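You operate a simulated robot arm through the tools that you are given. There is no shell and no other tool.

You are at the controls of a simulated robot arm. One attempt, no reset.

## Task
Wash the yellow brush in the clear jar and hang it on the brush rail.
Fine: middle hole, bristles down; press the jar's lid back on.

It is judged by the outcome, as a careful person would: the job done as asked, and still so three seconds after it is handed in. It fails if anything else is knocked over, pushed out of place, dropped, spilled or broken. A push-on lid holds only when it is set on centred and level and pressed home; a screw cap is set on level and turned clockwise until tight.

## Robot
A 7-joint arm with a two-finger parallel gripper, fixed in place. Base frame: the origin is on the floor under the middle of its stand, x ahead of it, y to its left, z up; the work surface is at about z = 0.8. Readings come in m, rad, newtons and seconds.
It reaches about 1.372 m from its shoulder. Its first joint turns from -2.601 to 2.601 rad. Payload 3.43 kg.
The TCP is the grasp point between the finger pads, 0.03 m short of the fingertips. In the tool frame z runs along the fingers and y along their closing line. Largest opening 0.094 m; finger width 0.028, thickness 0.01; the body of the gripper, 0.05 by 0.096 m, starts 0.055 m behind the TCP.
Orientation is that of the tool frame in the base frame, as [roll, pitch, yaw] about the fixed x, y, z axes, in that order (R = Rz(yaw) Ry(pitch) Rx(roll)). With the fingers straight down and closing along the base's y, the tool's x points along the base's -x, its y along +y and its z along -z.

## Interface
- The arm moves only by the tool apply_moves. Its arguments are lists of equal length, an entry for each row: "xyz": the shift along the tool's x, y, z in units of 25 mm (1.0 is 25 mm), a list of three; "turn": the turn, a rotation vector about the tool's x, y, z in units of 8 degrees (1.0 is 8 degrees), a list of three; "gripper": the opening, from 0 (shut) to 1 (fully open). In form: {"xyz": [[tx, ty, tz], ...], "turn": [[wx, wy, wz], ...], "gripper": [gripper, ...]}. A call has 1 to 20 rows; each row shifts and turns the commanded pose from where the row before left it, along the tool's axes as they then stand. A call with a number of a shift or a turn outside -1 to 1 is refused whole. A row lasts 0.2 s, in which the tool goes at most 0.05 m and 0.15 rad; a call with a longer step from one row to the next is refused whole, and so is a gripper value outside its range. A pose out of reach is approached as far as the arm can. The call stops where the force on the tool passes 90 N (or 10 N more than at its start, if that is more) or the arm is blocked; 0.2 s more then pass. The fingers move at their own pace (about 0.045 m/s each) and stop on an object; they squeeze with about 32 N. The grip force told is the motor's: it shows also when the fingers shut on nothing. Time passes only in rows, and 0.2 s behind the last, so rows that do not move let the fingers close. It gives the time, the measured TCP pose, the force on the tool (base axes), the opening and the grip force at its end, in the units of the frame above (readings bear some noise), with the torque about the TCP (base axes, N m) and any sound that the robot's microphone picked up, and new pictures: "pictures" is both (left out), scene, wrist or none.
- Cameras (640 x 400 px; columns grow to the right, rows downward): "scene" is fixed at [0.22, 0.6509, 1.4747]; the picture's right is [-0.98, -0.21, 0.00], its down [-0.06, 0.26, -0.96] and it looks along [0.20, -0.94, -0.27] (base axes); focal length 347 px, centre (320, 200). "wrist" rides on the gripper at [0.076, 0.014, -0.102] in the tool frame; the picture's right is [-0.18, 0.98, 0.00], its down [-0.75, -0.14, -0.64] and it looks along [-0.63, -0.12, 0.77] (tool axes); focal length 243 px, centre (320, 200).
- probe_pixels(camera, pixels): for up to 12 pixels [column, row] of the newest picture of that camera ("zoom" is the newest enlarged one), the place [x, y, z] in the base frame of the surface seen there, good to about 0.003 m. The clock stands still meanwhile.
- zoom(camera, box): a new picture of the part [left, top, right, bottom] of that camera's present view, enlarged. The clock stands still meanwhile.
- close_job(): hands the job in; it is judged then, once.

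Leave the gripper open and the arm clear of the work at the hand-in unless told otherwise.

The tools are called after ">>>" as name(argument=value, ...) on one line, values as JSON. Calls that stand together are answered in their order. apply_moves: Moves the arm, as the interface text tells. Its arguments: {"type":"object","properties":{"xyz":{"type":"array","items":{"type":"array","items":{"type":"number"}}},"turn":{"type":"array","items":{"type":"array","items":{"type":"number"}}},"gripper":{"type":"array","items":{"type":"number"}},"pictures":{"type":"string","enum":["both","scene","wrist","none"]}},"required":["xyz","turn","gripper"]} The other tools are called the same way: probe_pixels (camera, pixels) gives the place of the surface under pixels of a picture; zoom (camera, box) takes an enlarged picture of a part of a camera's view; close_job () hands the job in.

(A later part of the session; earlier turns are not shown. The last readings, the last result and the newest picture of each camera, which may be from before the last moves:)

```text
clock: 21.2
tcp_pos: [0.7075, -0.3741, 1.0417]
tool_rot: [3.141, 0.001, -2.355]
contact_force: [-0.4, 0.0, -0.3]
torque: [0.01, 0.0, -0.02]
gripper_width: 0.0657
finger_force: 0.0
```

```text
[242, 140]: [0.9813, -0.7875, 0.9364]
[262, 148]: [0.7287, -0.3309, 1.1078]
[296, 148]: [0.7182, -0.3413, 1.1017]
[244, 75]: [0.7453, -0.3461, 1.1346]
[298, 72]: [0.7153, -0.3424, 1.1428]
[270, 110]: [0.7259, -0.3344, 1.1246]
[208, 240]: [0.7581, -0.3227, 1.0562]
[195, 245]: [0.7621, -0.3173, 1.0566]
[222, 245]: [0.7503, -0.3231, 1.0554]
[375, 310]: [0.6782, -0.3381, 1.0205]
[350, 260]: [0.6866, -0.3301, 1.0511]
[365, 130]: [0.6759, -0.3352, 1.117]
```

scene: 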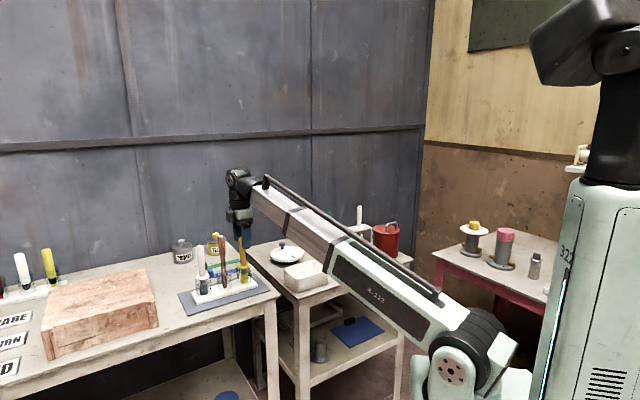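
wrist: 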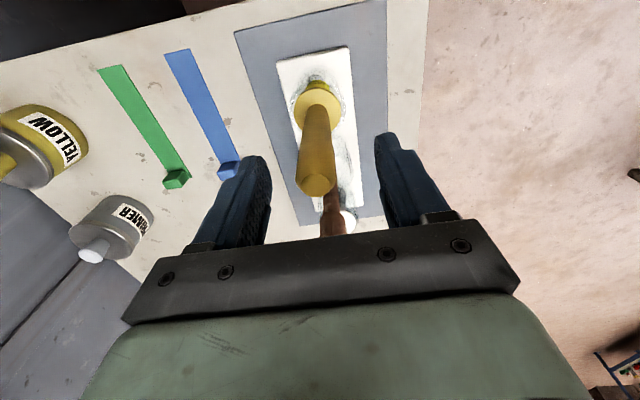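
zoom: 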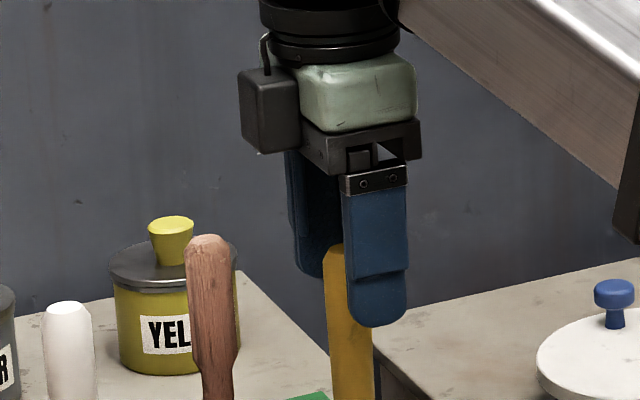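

The block's bottom stays 6 mm above the stick's top and about 1 cm beside it at TCP z=1.0, so it's clear. I lower to z≈1.0 and close on the handle.

>>> apply_moves(xyz=[[0, 0, 0.8], [0, 0, 0.6], [0, 0, 0.25], [0, 0, 0], [0, 0, 0], [0, 0, 0], [0, 0, 0], [0, 0, 0]], turn=[[0, 0, 0], [0, 0, 0], [0, 0, 0], [0, 0, 0], [0, 0, 0], [0, 0, 0], [0, 0, 0], [0, 0, 0]], gripper=[0.7, 0.7, 0.7, 0.5, 0.3, 0, 0, 0])

>>> zoom(camera="scene", box=[190, 210, 286, 290])

```text
clock: 23.0
tcp_pos: [0.709, -0.3731, 1.0002]
tool_rot: [3.141, 0.0, -2.356]
contact_force: [0.8, -0.5, 0.3]
torque: [-0.14, -0.1, -0.01]
gripper_width: 0.0218
finger_force: 32.0
```

scene: 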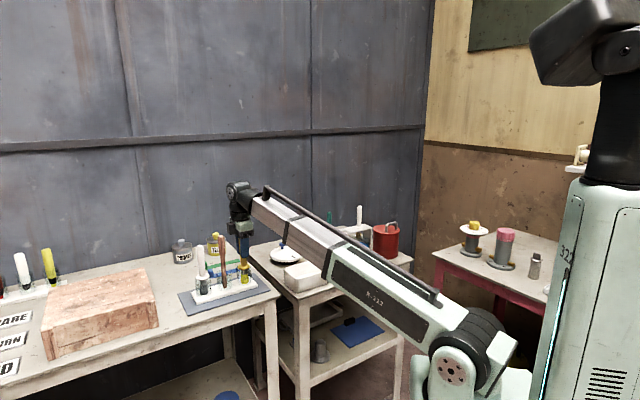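
wrist: 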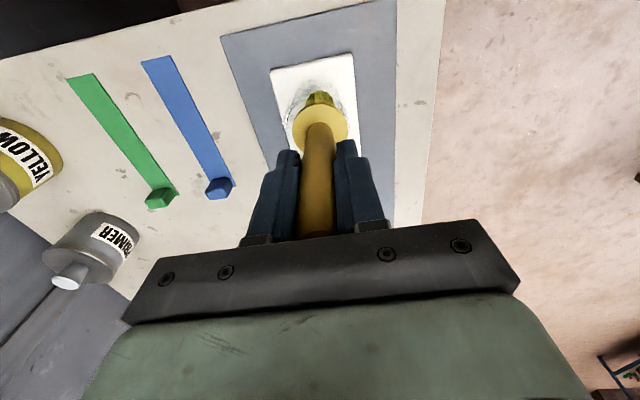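

```text
5.00 times, centred on (238, 250) of scene
```

zoom: 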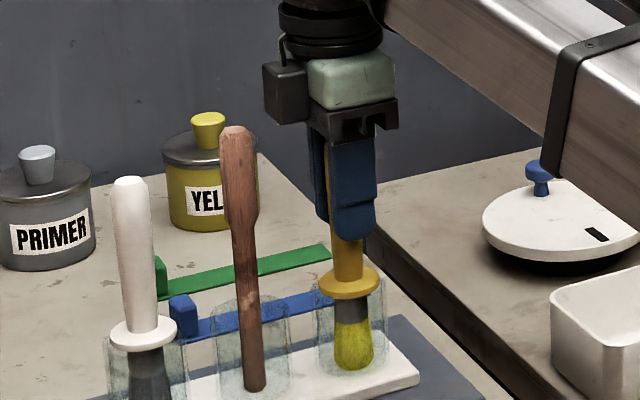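

The handle is held firmly (width 0.0218). I lift straight up slowly, then check that the glass stays put.

>>> apply_moves(xyz=[[0, 0, -0.2], [0, 0, -0.4], [0, 0, -0.6], [0, 0, -0.8], [0, 0, -0.8], [0, 0, -0.8], [0, 0, -0.8], [0, 0, -0.6], [0, 0, 0]], turn=[[0, 0, 0], [0, 0, 0], [0, 0, 0], [0, 0, 0], [0, 0, 0], [0, 0, 0], [0, 0, 0], [0, 0, 0], [0, 0, 0]], gripper=[0, 0, 0, 0, 0, 0, 0, 0, 0])

>>> zoom(camera="scene", box=[190, 200, 286, 300])

```text
clock: 25.0
tcp_pos: [0.7066, -0.3725, 1.1254]
tool_rot: [3.142, -0.002, -2.356]
contact_force: [0.3, 0.7, -0.6]
torque: [0.02, 0.0, 0.01]
gripper_width: 0.0218
finger_force: 32.1
```

scene: 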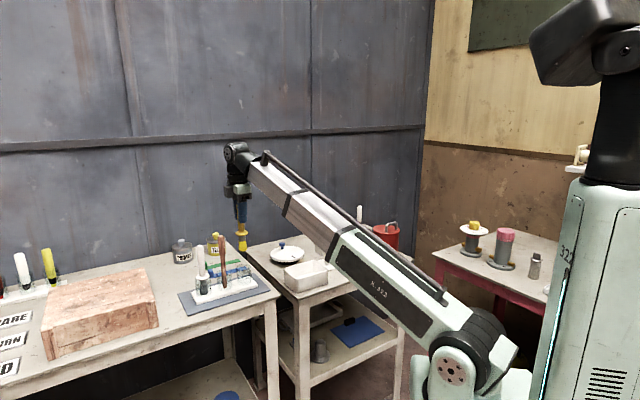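
wrist: 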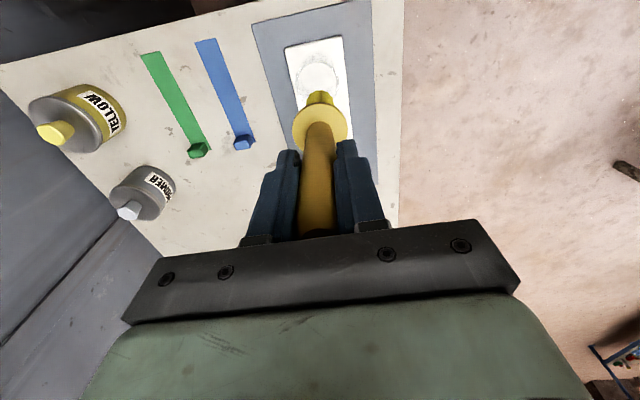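

```text
4.00 times, centred on (238, 250) of scene
```

zoom: 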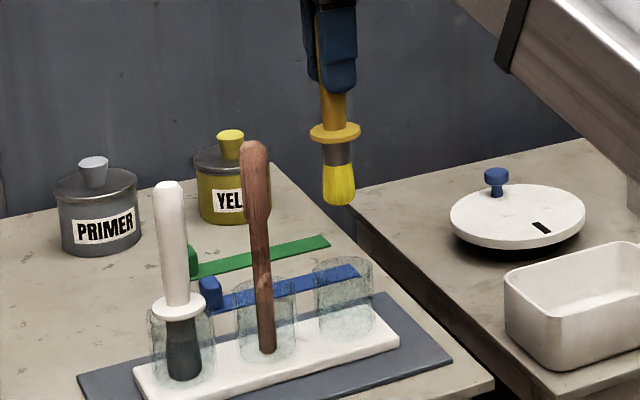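

The brush is out, vertical, and the glass stayed. I probe the bristle tip and collar relative to the TCP.

>>> probe_pixels(camera="zoom", pixels=[[340, 200], [330, 195], [350, 195], [338, 170], [338, 157], [335, 140], [312, 134], [358, 134], [335, 127], [334, 110], [323, 110], [345, 110]])

>>> zoom(camera="scene", box=[222, 215, 262, 255])

```text
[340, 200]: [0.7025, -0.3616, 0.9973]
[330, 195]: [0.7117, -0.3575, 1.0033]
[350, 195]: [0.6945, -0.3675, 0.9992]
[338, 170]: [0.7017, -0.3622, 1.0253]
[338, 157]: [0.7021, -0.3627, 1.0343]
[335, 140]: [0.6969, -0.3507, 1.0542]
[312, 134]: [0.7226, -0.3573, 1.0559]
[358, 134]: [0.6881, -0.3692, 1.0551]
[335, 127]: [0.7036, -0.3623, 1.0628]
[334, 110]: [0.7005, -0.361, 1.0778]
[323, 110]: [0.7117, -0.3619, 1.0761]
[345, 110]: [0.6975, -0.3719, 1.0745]
```

```text
10.00 times, centred on (242, 235) of scene
```

zoom: 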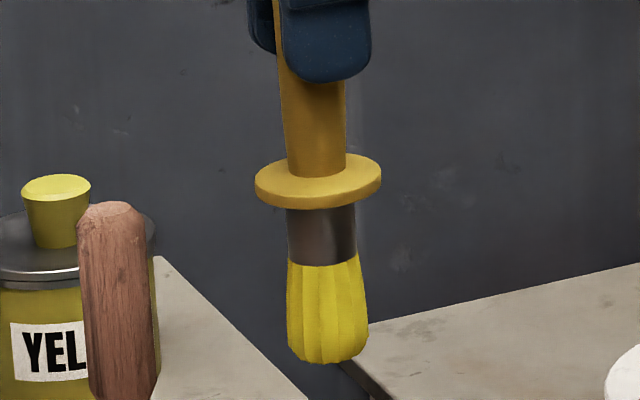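

The bristle tip is 0.131 m below the TCP, the collar's underside 0.072 m below. Now I carry the brush at this height toward the jar, stopping just short.

>>> apply_moves(xyz=[[0.6, -0.01, 0], [1, -0.01, 0], [1, -0.01, 0], [1, -0.01, 0], [1, -0.01, 0], [1, -0.01, 0], [1, -0.01, 0], [1, -0.01, 0], [1, -0.01, 0], [1, -0.01, 0], [1, -0.01, 0], [1, -0.01, 0], [1, -0.01, 0], [1, -0.01, 0], [1, -0.01, 0], [1, -0.01, 0], [1, -0.01, 0], [1, -0.01, 0], [0.6, -0.01, 0], [0, 0, 0]], turn=[[0, 0, 0], [0, 0, 0], [0, 0, 0], [0, 0, 0], [0, 0, 0], [0, 0, 0], [0, 0, 0], [0, 0, 0], [0, 0, 0], [0, 0, 0], [0, 0, 0], [0, 0, 0], [0, 0, 0], [0, 0, 0], [0, 0, 0], [0, 0, 0], [0, 0, 0], [0, 0, 0], [0, 0, 0], [0, 0, 0]], gripper=[0, 0, 0, 0, 0, 0, 0, 0, 0, 0, 0, 0, 0, 0, 0, 0, 0, 0, 0, 0])

```text
clock: 29.2
tcp_pos: [0.3889, -0.6991, 1.1239]
tool_rot: [3.141, 0.0, -2.354]
contact_force: [-0.2, 0.3, -1.4]
torque: [0.03, 0.02, 0.01]
gripper_width: 0.0217
finger_force: 32.0
```

scene: 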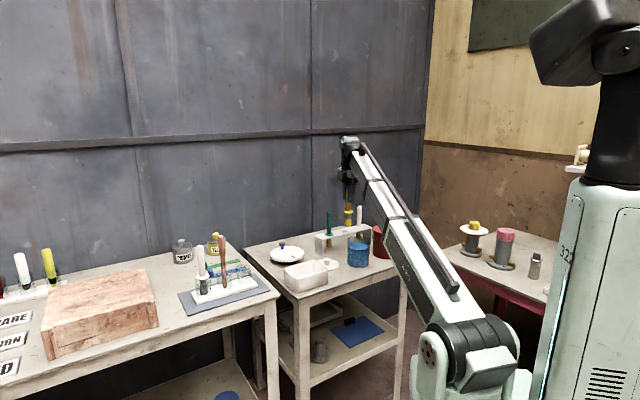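
wrist: 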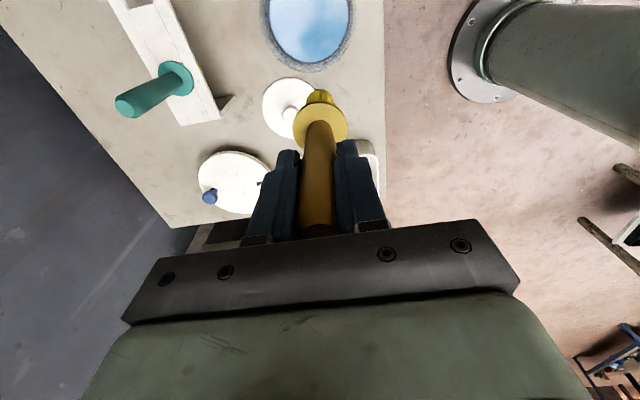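

The brush is near the jar, which shows in the wrist view at (308,25). I zoom on the jar to probe the rim and liquid surface.

>>> zoom(camera="scene", box=[326, 205, 390, 275])

>>> probe_pixels(camera="wrist", pixels=[[308, 20], [308, 40], [290, 30], [330, 30], [267, 20], [352, 20], [310, 68], [262, 20], [357, 20], [308, 62], [325, 10], [285, 10]])

```text
5.71 times, centred on (358, 240) of scene
```

zoom: 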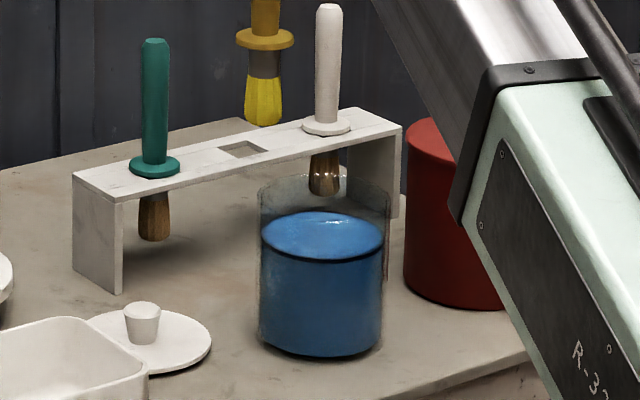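

```text
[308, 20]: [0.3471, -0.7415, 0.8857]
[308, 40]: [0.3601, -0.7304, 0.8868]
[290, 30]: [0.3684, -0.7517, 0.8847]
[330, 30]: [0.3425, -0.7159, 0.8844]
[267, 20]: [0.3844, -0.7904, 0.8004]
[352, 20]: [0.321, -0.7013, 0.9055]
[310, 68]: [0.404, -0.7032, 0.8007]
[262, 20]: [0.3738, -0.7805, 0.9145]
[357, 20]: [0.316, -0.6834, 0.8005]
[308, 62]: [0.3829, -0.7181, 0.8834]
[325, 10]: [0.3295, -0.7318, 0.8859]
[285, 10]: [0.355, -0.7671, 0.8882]
```

The liquid surface is at z≈0.886, the rim ≈0.914, jar centre ≈(0.346,-0.741). I move over the centre and lower the bristles to about 3 cm above the liquid level first.

>>> apply_moves(xyz=[[0.8, 0.01, 0], [0.8, 0.01, 0], [0.8, 0.01, 0], [0, 0, 0.6], [0, 0, 0.8], [0, 0, 0.6], [0, 0, 0]], turn=[[0, 0, 0], [0, 0, 0], [0, 0, 0], [0, 0, 0], [0, 0, 0], [0, 0, 0], [0, 0, 0]], gripper=[0, 0, 0, 0, 0, 0, 0])

>>> zoom(camera="scene", box=[326, 205, 390, 275])

>>> zoom(camera="wrist", box=[240, 40, 400, 160])

```text
clock: 30.8
tcp_pos: [0.3453, -0.7407, 1.0745]
tool_rot: [3.141, 0.001, -2.356]
contact_force: [0.3, 0.5, -0.4]
torque: [0.02, -0.02, 0.0]
gripper_width: 0.0218
finger_force: 31.7
```

scene: 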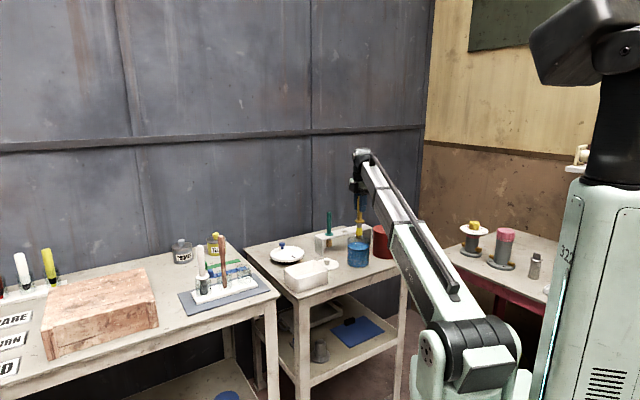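
wrist: 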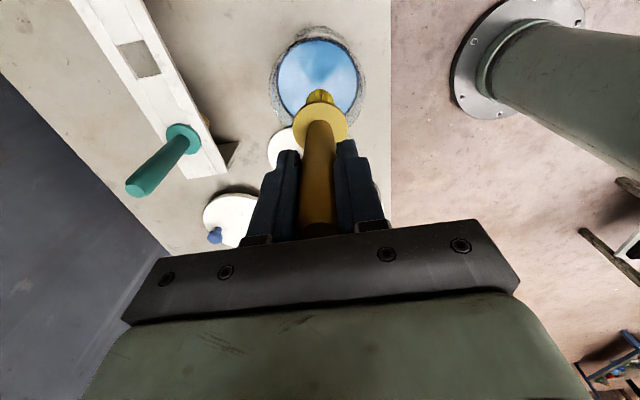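

```text
5.71 times, centred on (358, 240) of scene
```

zoom: 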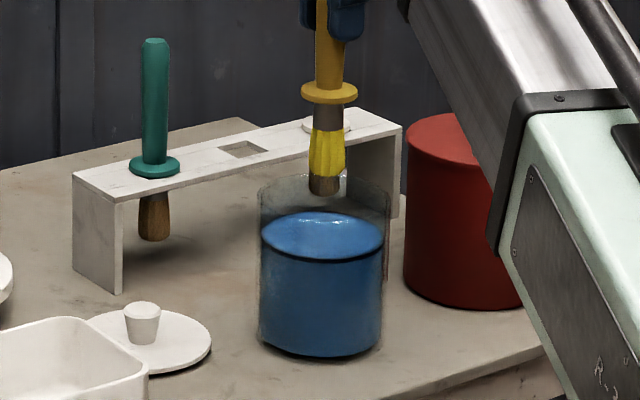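

```text
3.33 times, centred on (320, 100) of wrist
```

zoom: 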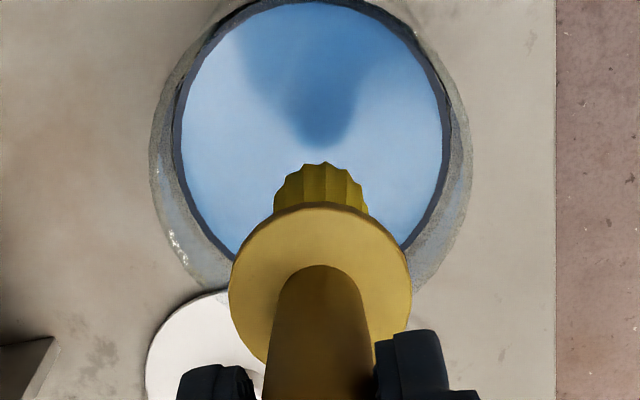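

The brush is centred over the open jar. I lower it slowly until the bristles are fully under (tip z≈0.838, TCP≈0.969).

>>> apply_moves(xyz=[[0, 0, 0.6], [0, 0, 0.6], [0, 0, 0.6], [0, 0, 0.6], [0, 0, 0.6], [0, 0, 0.5], [0, 0, 0.4], [0, 0, 0.3], [0, 0, 0], [0, 0, 0]], turn=[[0, 0, 0], [0, 0, 0], [0, 0, 0], [0, 0, 0], [0, 0, 0], [0, 0, 0], [0, 0, 0], [0, 0, 0], [0, 0, 0], [0, 0, 0]], gripper=[0, 0, 0, 0, 0, 0, 0, 0, 0, 0])

>>> zoom(camera="scene", box=[326, 215, 390, 275])

```text
clock: 33.0
tcp_pos: [0.3447, -0.7409, 0.9691]
tool_rot: [-3.141, 0.001, -2.356]
contact_force: [-0.2, -0.1, -0.9]
torque: [0.0, 0.02, -0.05]
gripper_width: 0.0217
finger_force: 31.8
```

scene: 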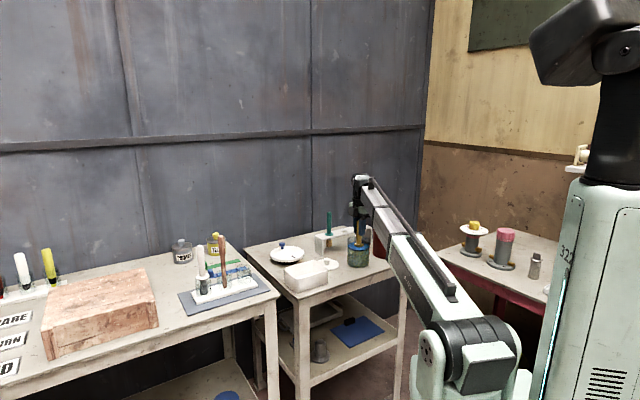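
wrist: 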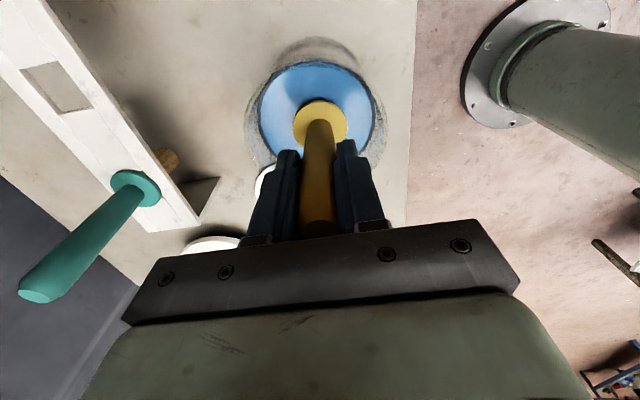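

```text
6.67 times, centred on (358, 245) of scene
```

zoom: 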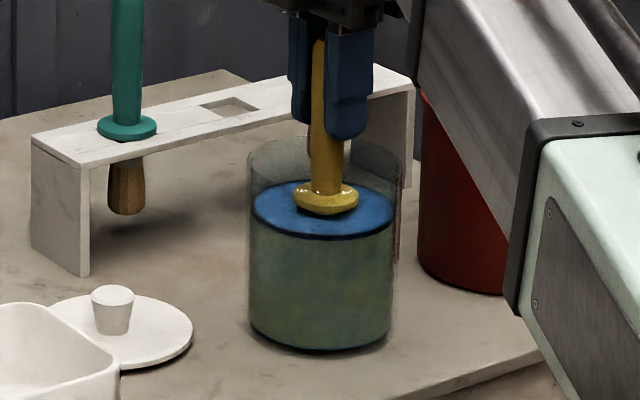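

The liquid turned greenish: paint is washing off. I now stir in gentle circles of 12 mm radius, two rounds, then return to centre.

>>> apply_moves(xyz=[[0.5, 0, 0], [-0.146, 0.354, 0], [-0.354, 0.146, 0], [-0.354, -0.146, 0], [-0.146, -0.354, 0], [0.146, -0.354, 0], [0.354, -0.146, 0], [0.354, 0.146, 0], [0.146, 0.354, 0], [-0.146, 0.354, 0], [-0.354, 0.146, 0], [-0.354, -0.146, 0], [-0.146, -0.354, 0], [0.146, -0.354, 0], [0.354, -0.146, 0], [0.354, 0.146, 0], [0.146, 0.354, 0], [-0.5, 0, 0], [0, 0, 0]], turn=[[0, 0, 0], [0, 0, 0], [0, 0, 0], [0, 0, 0], [0, 0, 0], [0, 0, 0], [0, 0, 0], [0, 0, 0], [0, 0, 0], [0, 0, 0], [0, 0, 0], [0, 0, 0], [0, 0, 0], [0, 0, 0], [0, 0, 0], [0, 0, 0], [0, 0, 0], [0, 0, 0], [0, 0, 0]], gripper=[0, 0, 0, 0, 0, 0, 0, 0, 0, 0, 0, 0, 0, 0, 0, 0, 0, 0, 0])

>>> zoom(camera="scene", box=[326, 215, 390, 275])

```text
clock: 37.0
tcp_pos: [0.3454, -0.7401, 0.969]
tool_rot: [3.141, 0.001, -2.355]
contact_force: [0.1, 0.4, 0.9]
torque: [0.0, -0.04, 0.02]
gripper_width: 0.022
finger_force: 32.4
```

scene: 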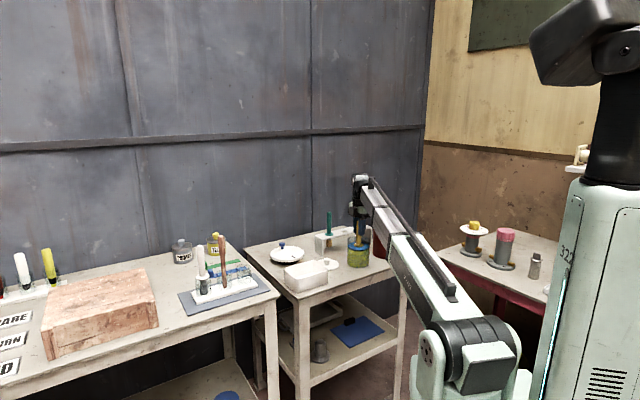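
wrist: 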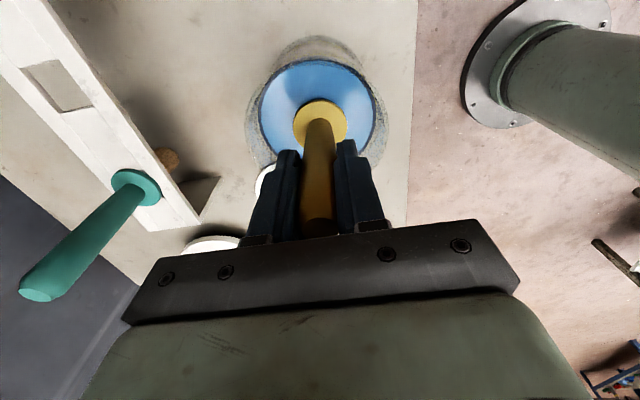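

```text
6.67 times, centred on (358, 245) of scene
```

zoom: 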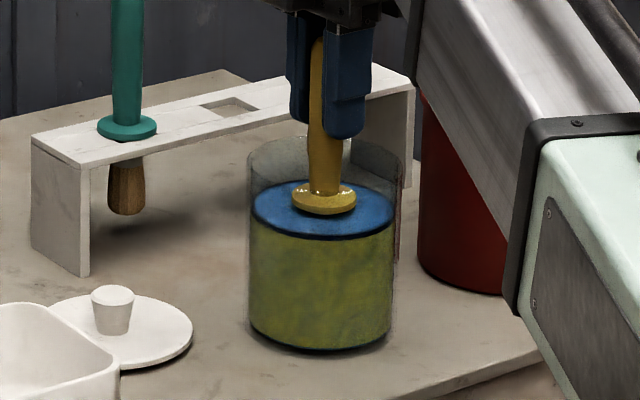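

The water is yellower; washing is working. I do two more rounds the other way with slight up-and-down motion to be thorough.

>>> apply_moves(xyz=[[0.5, 0, 0], [-0.146, -0.354, -0.15], [-0.354, -0.146, -0.15], [-0.354, 0.146, 0.15], [-0.146, 0.354, 0.15], [0.146, 0.354, -0.15], [0.354, 0.146, -0.15], [0.354, -0.146, 0.15], [0.146, -0.354, 0.15], [-0.146, -0.354, -0.15], [-0.354, -0.146, -0.15], [-0.354, 0.146, 0.15], [-0.146, 0.354, 0.15], [0.146, 0.354, -0.15], [0.354, 0.146, -0.15], [0.354, -0.146, 0.15], [0.146, -0.354, 0.15], [-0.5, 0, 0], [0, 0, 0]], turn=[[0, 0, 0], [0, 0, 0], [0, 0, 0], [0, 0, 0], [0, 0, 0], [0, 0, 0], [0, 0, 0], [0, 0, 0], [0, 0, 0], [0, 0, 0], [0, 0, 0], [0, 0, 0], [0, 0, 0], [0, 0, 0], [0, 0, 0], [0, 0, 0], [0, 0, 0], [0, 0, 0], [0, 0, 0]], gripper=[0, 0, 0, 0, 0, 0, 0, 0, 0, 0, 0, 0, 0, 0, 0, 0, 0, 0, 0])

>>> zoom(camera="scene", box=[326, 215, 390, 275])

```text
clock: 41.0
tcp_pos: [0.3445, -0.7386, 0.9706]
tool_rot: [-3.141, 0.0, -2.357]
contact_force: [-1.8, -4.9, 19.5]
torque: [-0.73, 0.08, -0.02]
gripper_width: 0.022
finger_force: 31.8
```

scene: 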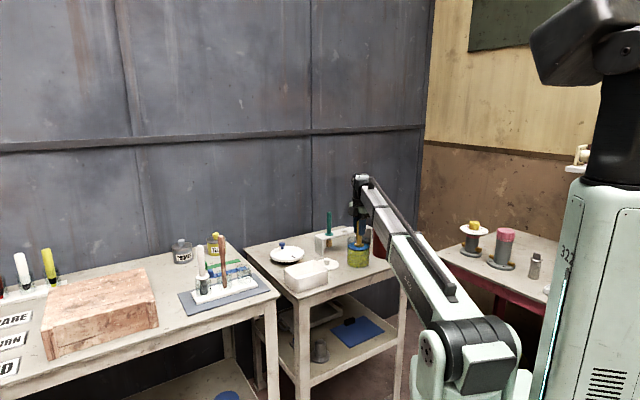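
wrist: 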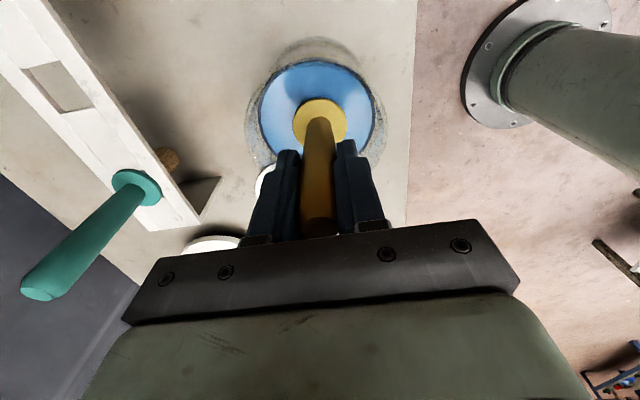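

```text
6.67 times, centred on (358, 245) of scene
```

zoom: 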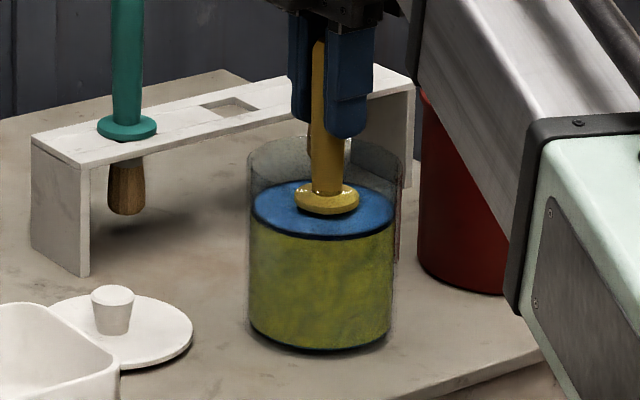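

The reading now shows an unexpected 19.5 N upward force. I pause without moving to see whether it persists.

>>> apply_moves(xyz=[[0, 0, 0]], turn=[[0, 0, 0]], gripper=[0], pictures="none")

>>> zoom(camera="wrist", box=[220, 30, 420, 155])

>>> zoom(camera="scene", box=[340, 225, 380, 255])

```text
clock: 41.4
tcp_pos: [0.3458, -0.7389, 0.9697]
tool_rot: [-3.138, -0.002, -2.354]
contact_force: [0.4, -5.1, 20.6]
torque: [-0.65, -0.15, 0.0]
gripper_width: 0.0222
finger_force: 32.6
```

```text
3.20 times, centred on (320, 92) of wrist
```

zoom: 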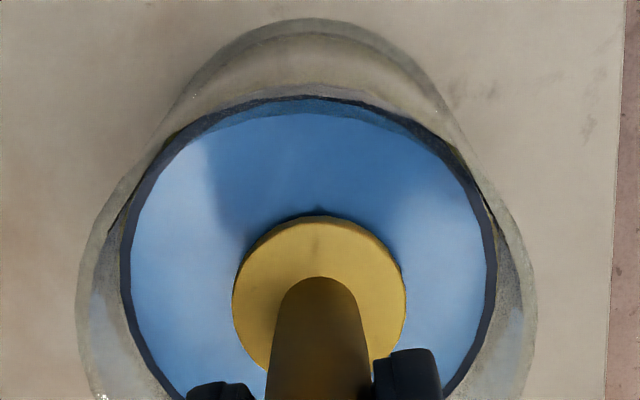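

```text
13.33 times, centred on (360, 240) of scene
```

zoom: 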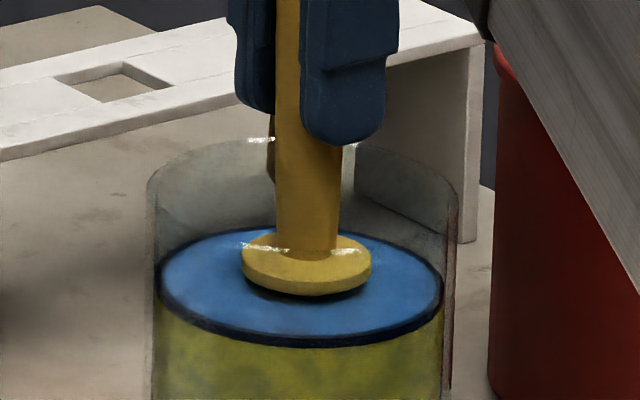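

The force persists (20.6 N up), and its line of action passes through the bristle tip, so the tip is pressing on something inside the jar. I raise slightly, by 5 mm, and read again.

>>> apply_moves(xyz=[[0, 0, -0.1], [0, 0, -0.1], [0, 0, 0]], turn=[[0, 0, 0], [0, 0, 0], [0, 0, 0]], gripper=[0, 0, 0], pictures="none")

>>> zoom(camera="scene", box=[340, 225, 380, 275])

```text
clock: 42.2
tcp_pos: [0.3459, -0.74, 0.9728]
tool_rot: [3.14, 0.0, -2.356]
contact_force: [0.5, 0.2, -0.5]
torque: [0.02, -0.03, -0.01]
gripper_width: 0.022
finger_force: 31.6
```

```text
8.00 times, centred on (360, 250) of scene
```

zoom: 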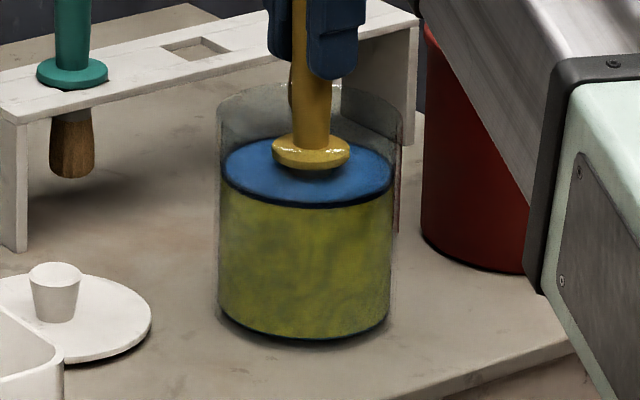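

The force vanished; only the tip had touched the jar's floor. I lift the brush just clear of the liquid but inside the jar, let it drip a second, and inspect the bristles.

>>> apply_moves(xyz=[[0, 0, -0.4], [0, 0, -0.6], [0, 0, -0.6], [0, 0, -0.6], [0, 0, 0], [0, 0, 0], [0, 0, 0], [0, 0, 0], [0, 0, 0]], turn=[[0, 0, 0], [0, 0, 0], [0, 0, 0], [0, 0, 0], [0, 0, 0], [0, 0, 0], [0, 0, 0], [0, 0, 0], [0, 0, 0]], gripper=[0, 0, 0, 0, 0, 0, 0, 0, 0])

>>> zoom(camera="scene", box=[340, 215, 380, 265])

```text
clock: 44.2
tcp_pos: [0.3459, -0.7398, 1.0288]
tool_rot: [-3.141, 0.0, -2.357]
contact_force: [0.2, 0.3, -0.1]
torque: [0.0, -0.04, -0.01]
gripper_width: 0.0223
finger_force: 31.7
```

scene: 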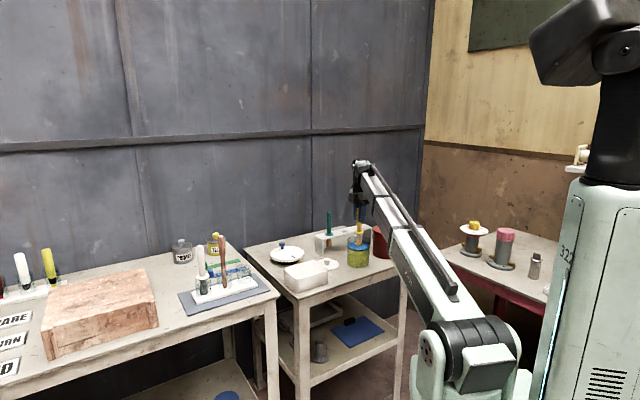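
wrist: 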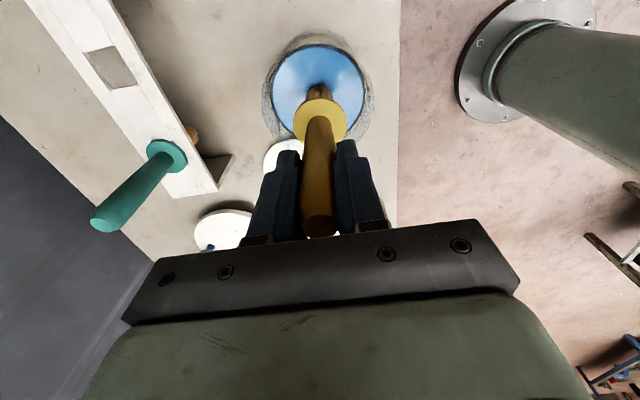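

```text
8.00 times, centred on (360, 240) of scene
```

zoom: 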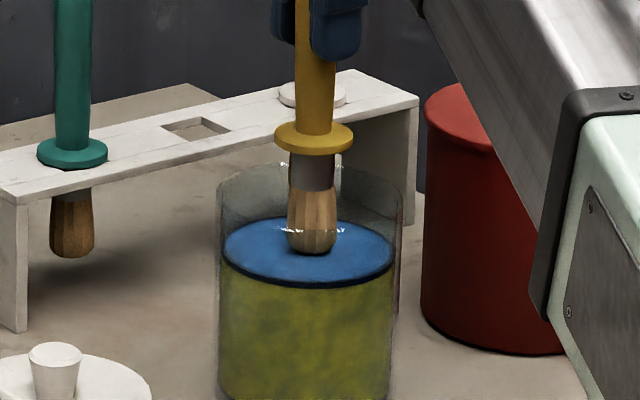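

The bristles are now clean, bare bristle colour like the others. I lift the brush out to z≈1.13 and carry it toward the rail's middle hole (0.432,-0.908).

>>> apply_moves(xyz=[[0, 0, -0.8], [0, 0, -0.8], [0, 0, -0.8], [0, 0, -0.8], [0, 0, -0.8], [0.29, -0.9, 0], [0.29, -0.9, 0], [0.29, -0.9, 0], [0.29, -0.9, 0], [0.29, -0.9, 0], [0.29, -0.9, 0], [0.29, -0.9, 0], [0.29, -0.89, 0], [0, 0, 0]], turn=[[0, 0, 0], [0, 0, 0], [0, 0, 0], [0, 0, 0], [0, 0, 0], [0, 0, 0], [0, 0, 0], [0, 0, 0], [0, 0, 0], [0, 0, 0], [0, 0, 0], [0, 0, 0], [0, 0, 0], [0, 0, 0]], gripper=[0, 0, 0, 0, 0, 0, 0, 0, 0, 0, 0, 0, 0, 0])

>>> zoom(camera="scene", box=[300, 195, 380, 245])

>>> zoom(camera="wrist", box=[240, 20, 400, 140])

```text
clock: 47.2
tcp_pos: [0.4314, -0.9069, 1.1294]
tool_rot: [3.141, 0.0, -2.355]
contact_force: [-0.8, -0.1, -0.6]
torque: [-0.01, -0.02, 0.01]
gripper_width: 0.0219
finger_force: 31.8
```

scene: 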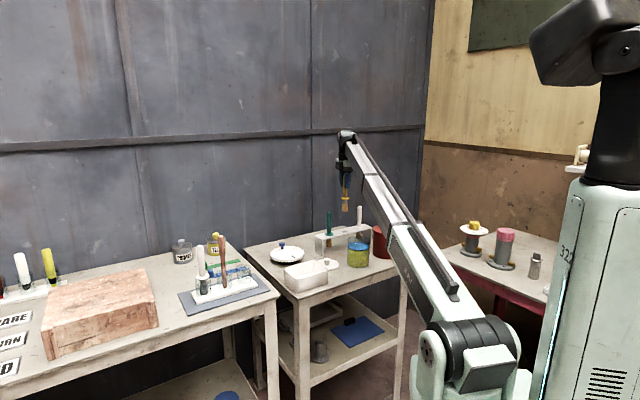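
wrist: 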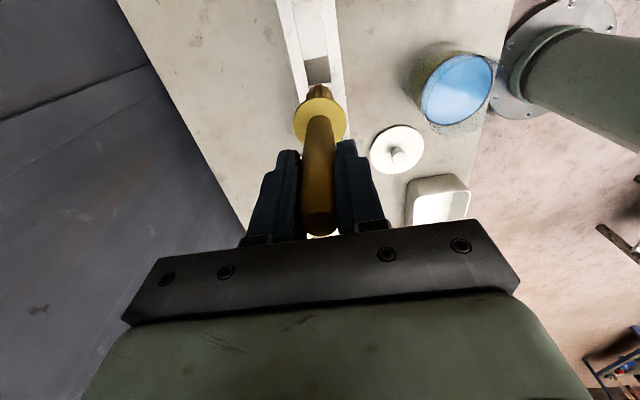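

```text
8.00 times, centred on (340, 220) of scene
```

zoom: 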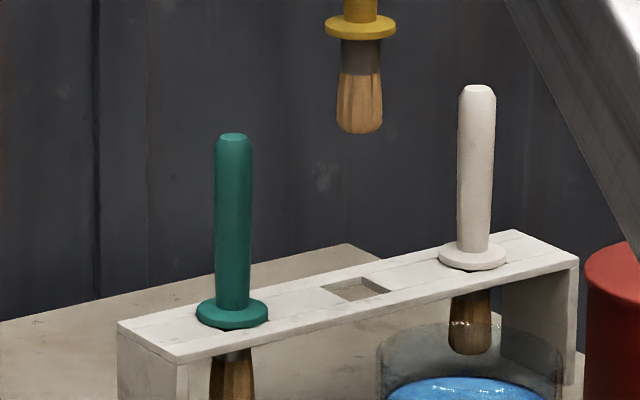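

```text
3.33 times, centred on (320, 80) of wrist
```

zoom: 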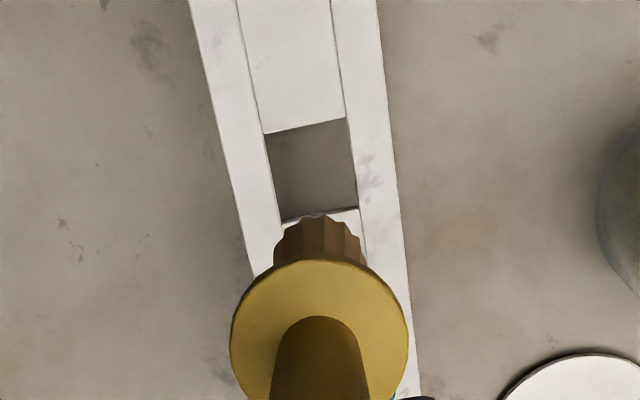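

I see the hole ahead of the brush in the wrist zoom. I probe the rail surface just outside each hole edge to fix its centre precisely.

>>> probe_pixels(camera="zoom", pixels=[[262, 133], [347, 117], [358, 208], [278, 223], [304, 122], [354, 160], [268, 178], [305, 165], [310, 212], [190, 0], [376, 0], [415, 380]])

>>> zoom(camera="scene", box=[325, 220, 365, 245])

```text
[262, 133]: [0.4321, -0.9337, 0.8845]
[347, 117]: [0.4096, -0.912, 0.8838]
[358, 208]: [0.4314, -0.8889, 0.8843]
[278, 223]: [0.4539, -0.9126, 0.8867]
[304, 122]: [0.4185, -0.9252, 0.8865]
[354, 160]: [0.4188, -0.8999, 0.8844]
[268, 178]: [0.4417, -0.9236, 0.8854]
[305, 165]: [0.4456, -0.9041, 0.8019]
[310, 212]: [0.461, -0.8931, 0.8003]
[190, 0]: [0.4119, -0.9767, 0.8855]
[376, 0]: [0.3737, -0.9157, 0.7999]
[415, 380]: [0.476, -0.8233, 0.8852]
```

```text
16.00 times, centred on (345, 232) of scene
```

zoom: 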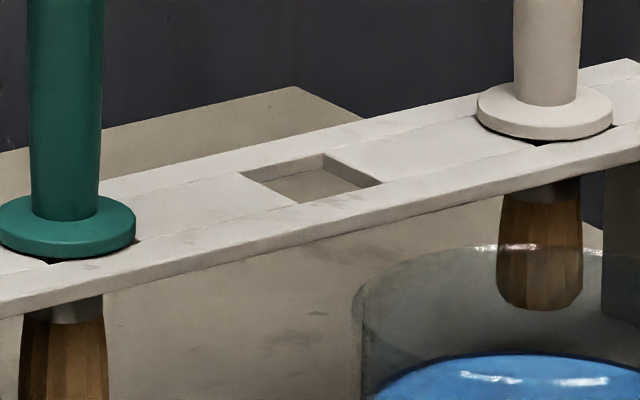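

I probe the same hole in this sharper 16x scene zoom: corners at (243,173), (323,153), (383,183), (299,204), plus green/white collar edges.

>>> probe_pixels(camera="zoom", pixels=[[241, 172], [323, 151], [385, 182], [298, 206], [283, 160], [356, 164], [345, 195], [268, 190], [1, 225], [134, 225], [479, 108], [612, 108]])

```text
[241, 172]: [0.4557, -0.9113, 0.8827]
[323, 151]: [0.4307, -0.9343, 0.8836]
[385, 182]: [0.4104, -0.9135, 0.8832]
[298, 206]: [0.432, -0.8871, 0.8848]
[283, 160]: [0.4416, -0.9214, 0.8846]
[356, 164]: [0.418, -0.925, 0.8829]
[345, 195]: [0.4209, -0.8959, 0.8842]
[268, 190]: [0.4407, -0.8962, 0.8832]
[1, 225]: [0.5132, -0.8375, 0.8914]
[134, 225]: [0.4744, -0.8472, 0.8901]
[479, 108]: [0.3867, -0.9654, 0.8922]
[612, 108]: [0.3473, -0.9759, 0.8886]
```

The hole centre is about (0.4315,-0.911), 31 mm square. I shift 4 mm and lower until the bristle tip is just above the rail, then compare alignment in both cameras.

>>> apply_moves(xyz=[[0.113, -0.113, 0.6], [0, 0, 0.8], [0, 0, 0.8], [0, 0, 0.8], [0, 0, 0.7], [0, 0, 0.4], [0, 0, 0]], turn=[[0, 0, 0], [0, 0, 0], [0, 0, 0], [0, 0, 0], [0, 0, 0], [0, 0, 0], [0, 0, 0]], gripper=[0, 0, 0, 0, 0, 0, 0])

>>> zoom(camera="scene", box=[322, 210, 372, 245])

>>> zoom(camera="wrist", box=[250, 40, 390, 140])

```text
clock: 48.8
tcp_pos: [0.4322, -0.9111, 1.0255]
tool_rot: [-3.14, 0.001, -2.357]
contact_force: [1.1, 0.7, -0.7]
torque: [-0.01, 0.0, -0.01]
gripper_width: 0.0219
finger_force: 32.3
```

scene: 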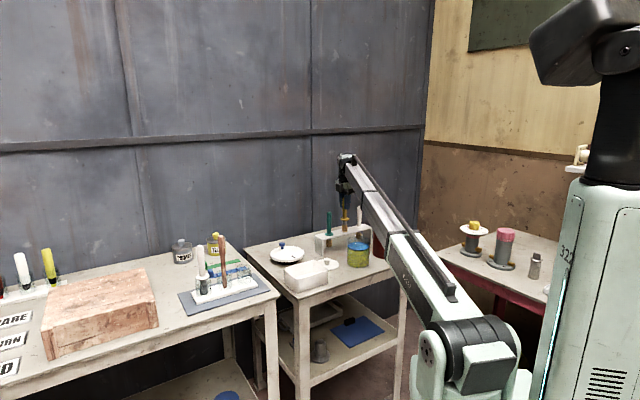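
wrist: 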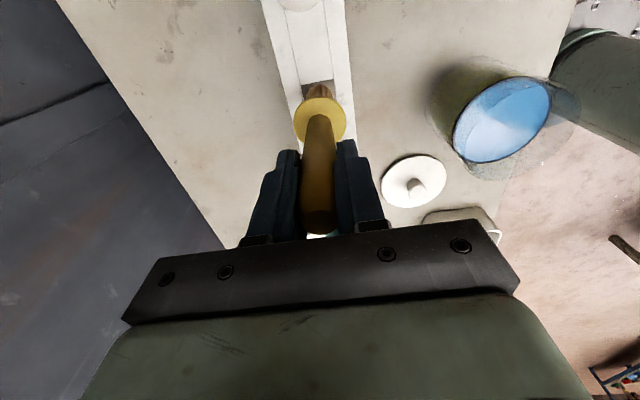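

```text
11.43 times, centred on (347, 228) of scene
```

zoom: 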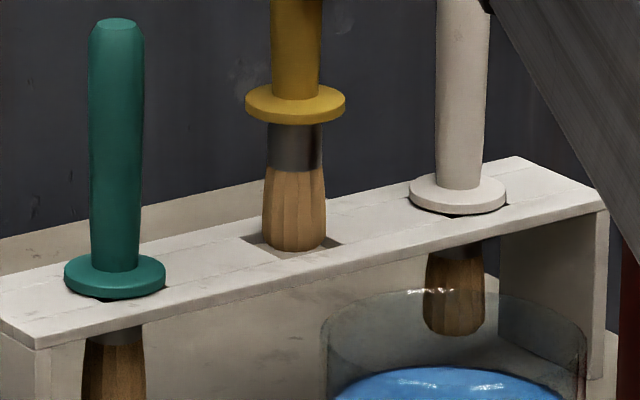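

```text
4.00 times, centred on (320, 90) of wrist
```

zoom: 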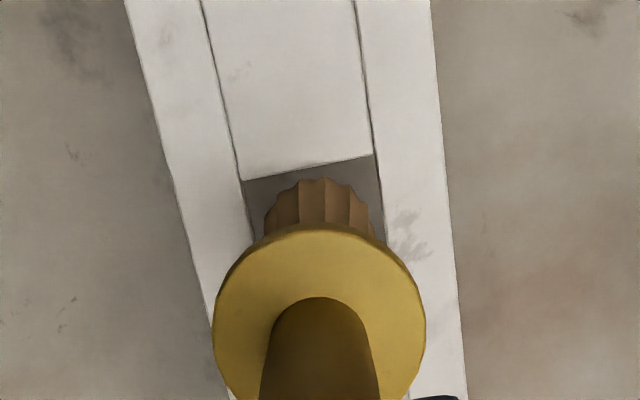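

The brush looks close to aligned sideways; I probe bristle edges and the visible hole corners in both zooms to quantify the offset.

>>> probe_pixels(camera="zoom", pixels=[[320, 190], [290, 195], [350, 200], [310, 170], [240, 182], [373, 154], [258, 238], [386, 228], [215, 320], [425, 320], [320, 228], [340, 166]])

>>> zoom(camera="scene", box=[327, 215, 367, 240])

```text
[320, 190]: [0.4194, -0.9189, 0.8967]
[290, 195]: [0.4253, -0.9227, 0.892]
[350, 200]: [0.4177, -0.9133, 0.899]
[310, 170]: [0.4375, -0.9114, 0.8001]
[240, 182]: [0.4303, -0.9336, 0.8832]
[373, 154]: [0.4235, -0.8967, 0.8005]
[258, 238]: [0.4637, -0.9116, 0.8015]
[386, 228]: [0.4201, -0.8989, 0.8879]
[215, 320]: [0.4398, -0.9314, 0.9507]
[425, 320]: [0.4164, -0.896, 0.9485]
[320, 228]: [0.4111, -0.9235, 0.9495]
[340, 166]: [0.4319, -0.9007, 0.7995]
```

```text
16.00 times, centred on (347, 228) of scene
```

zoom: 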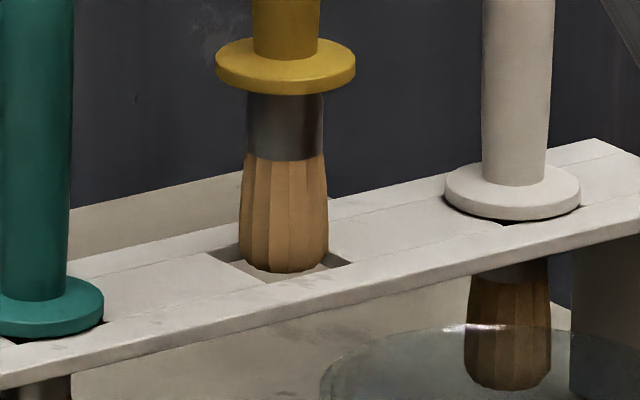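

The brush seems to sit a little lower in the grip than before. I probe collar, bristle bottom and fingers in the current scene zoom.

>>> probe_pixels(camera="zoom", pixels=[[284, 270], [260, 268], [305, 268], [284, 200], [284, 160], [283, 92], [218, 65], [354, 65], [285, 60], [285, 20], [210, 252], [352, 264]])

>>> zoom(camera="scene", box=[315, 180, 379, 240])

```text
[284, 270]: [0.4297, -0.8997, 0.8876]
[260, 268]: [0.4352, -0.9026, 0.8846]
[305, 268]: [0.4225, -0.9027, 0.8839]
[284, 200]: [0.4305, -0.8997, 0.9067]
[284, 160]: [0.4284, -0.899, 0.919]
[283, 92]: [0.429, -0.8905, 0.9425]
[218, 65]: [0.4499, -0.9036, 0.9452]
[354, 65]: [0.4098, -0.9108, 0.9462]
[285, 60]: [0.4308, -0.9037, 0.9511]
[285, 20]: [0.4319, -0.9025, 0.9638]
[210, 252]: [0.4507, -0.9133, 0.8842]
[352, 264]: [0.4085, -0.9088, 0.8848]
```

```text
6.67 times, centred on (347, 210) of scene
```

zoom: 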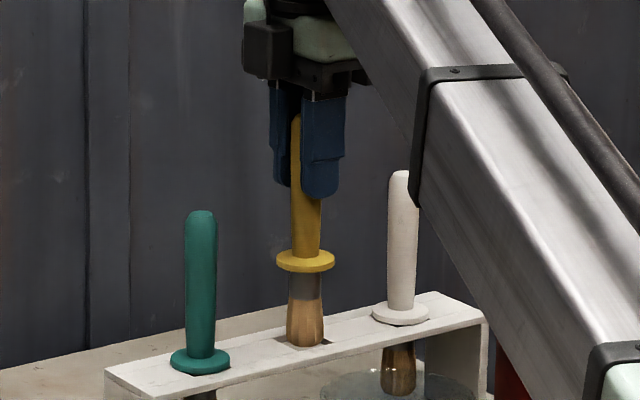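

The brush slid about 11 mm down in the grip; the tip is now right at hole level and within 2 mm of centred. I nudge 1.3 mm and lower the bristles 2 cm into the hole, reading force.

>>> apply_moves(xyz=[[0, -0.05, 0], [0, 0, 0.2], [0, 0, 0.2], [0, 0, 0.2], [0, 0, 0.2], [0, 0, 0]], turn=[[0, 0, 0], [0, 0, 0], [0, 0, 0], [0, 0, 0], [0, 0, 0], [0, 0, 0]], gripper=[0, 0, 0, 0, 0, 0])

>>> zoom(camera="scene", box=[327, 210, 367, 245])

>>> zoom(camera="wrist", box=[250, 40, 390, 140])

```text
clock: 50.2
tcp_pos: [0.4326, -0.9142, 1.0059]
tool_rot: [-3.141, -0.001, -2.357]
contact_force: [0.2, -0.5, -1.6]
torque: [0.0, -0.04, 0.0]
gripper_width: 0.0219
finger_force: 31.8
```

scene: 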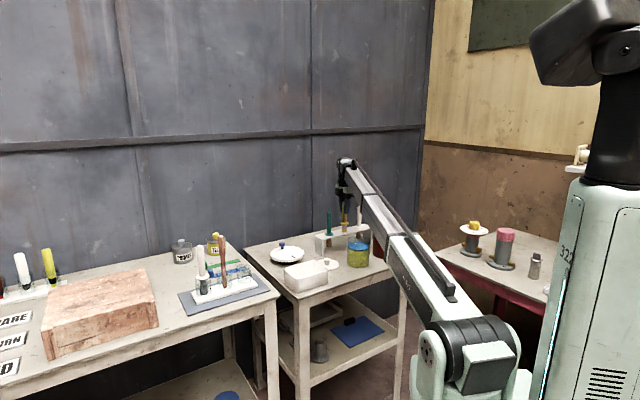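
wrist: 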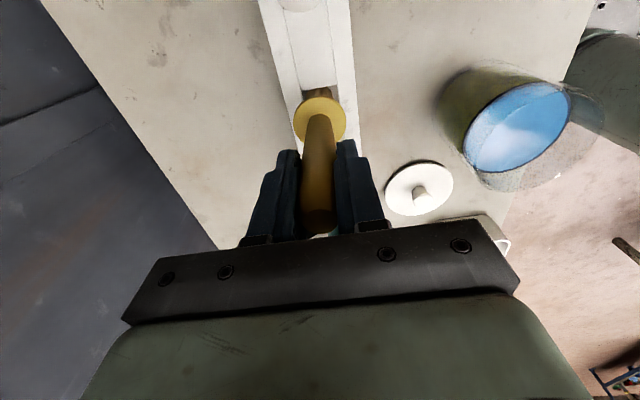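

```text
11.43 times, centred on (347, 228) of scene
```

zoom: 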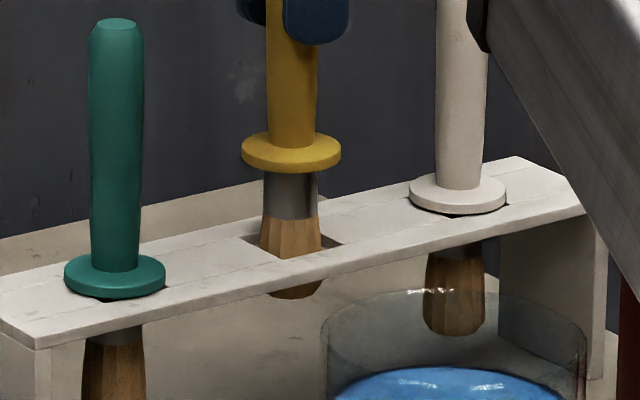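

```text
4.00 times, centred on (320, 90) of wrist
```

zoom: 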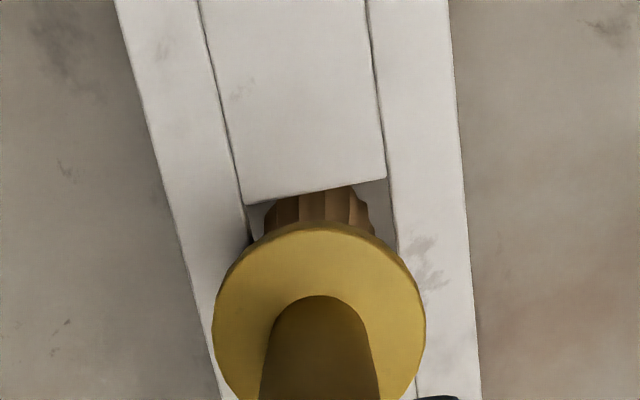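

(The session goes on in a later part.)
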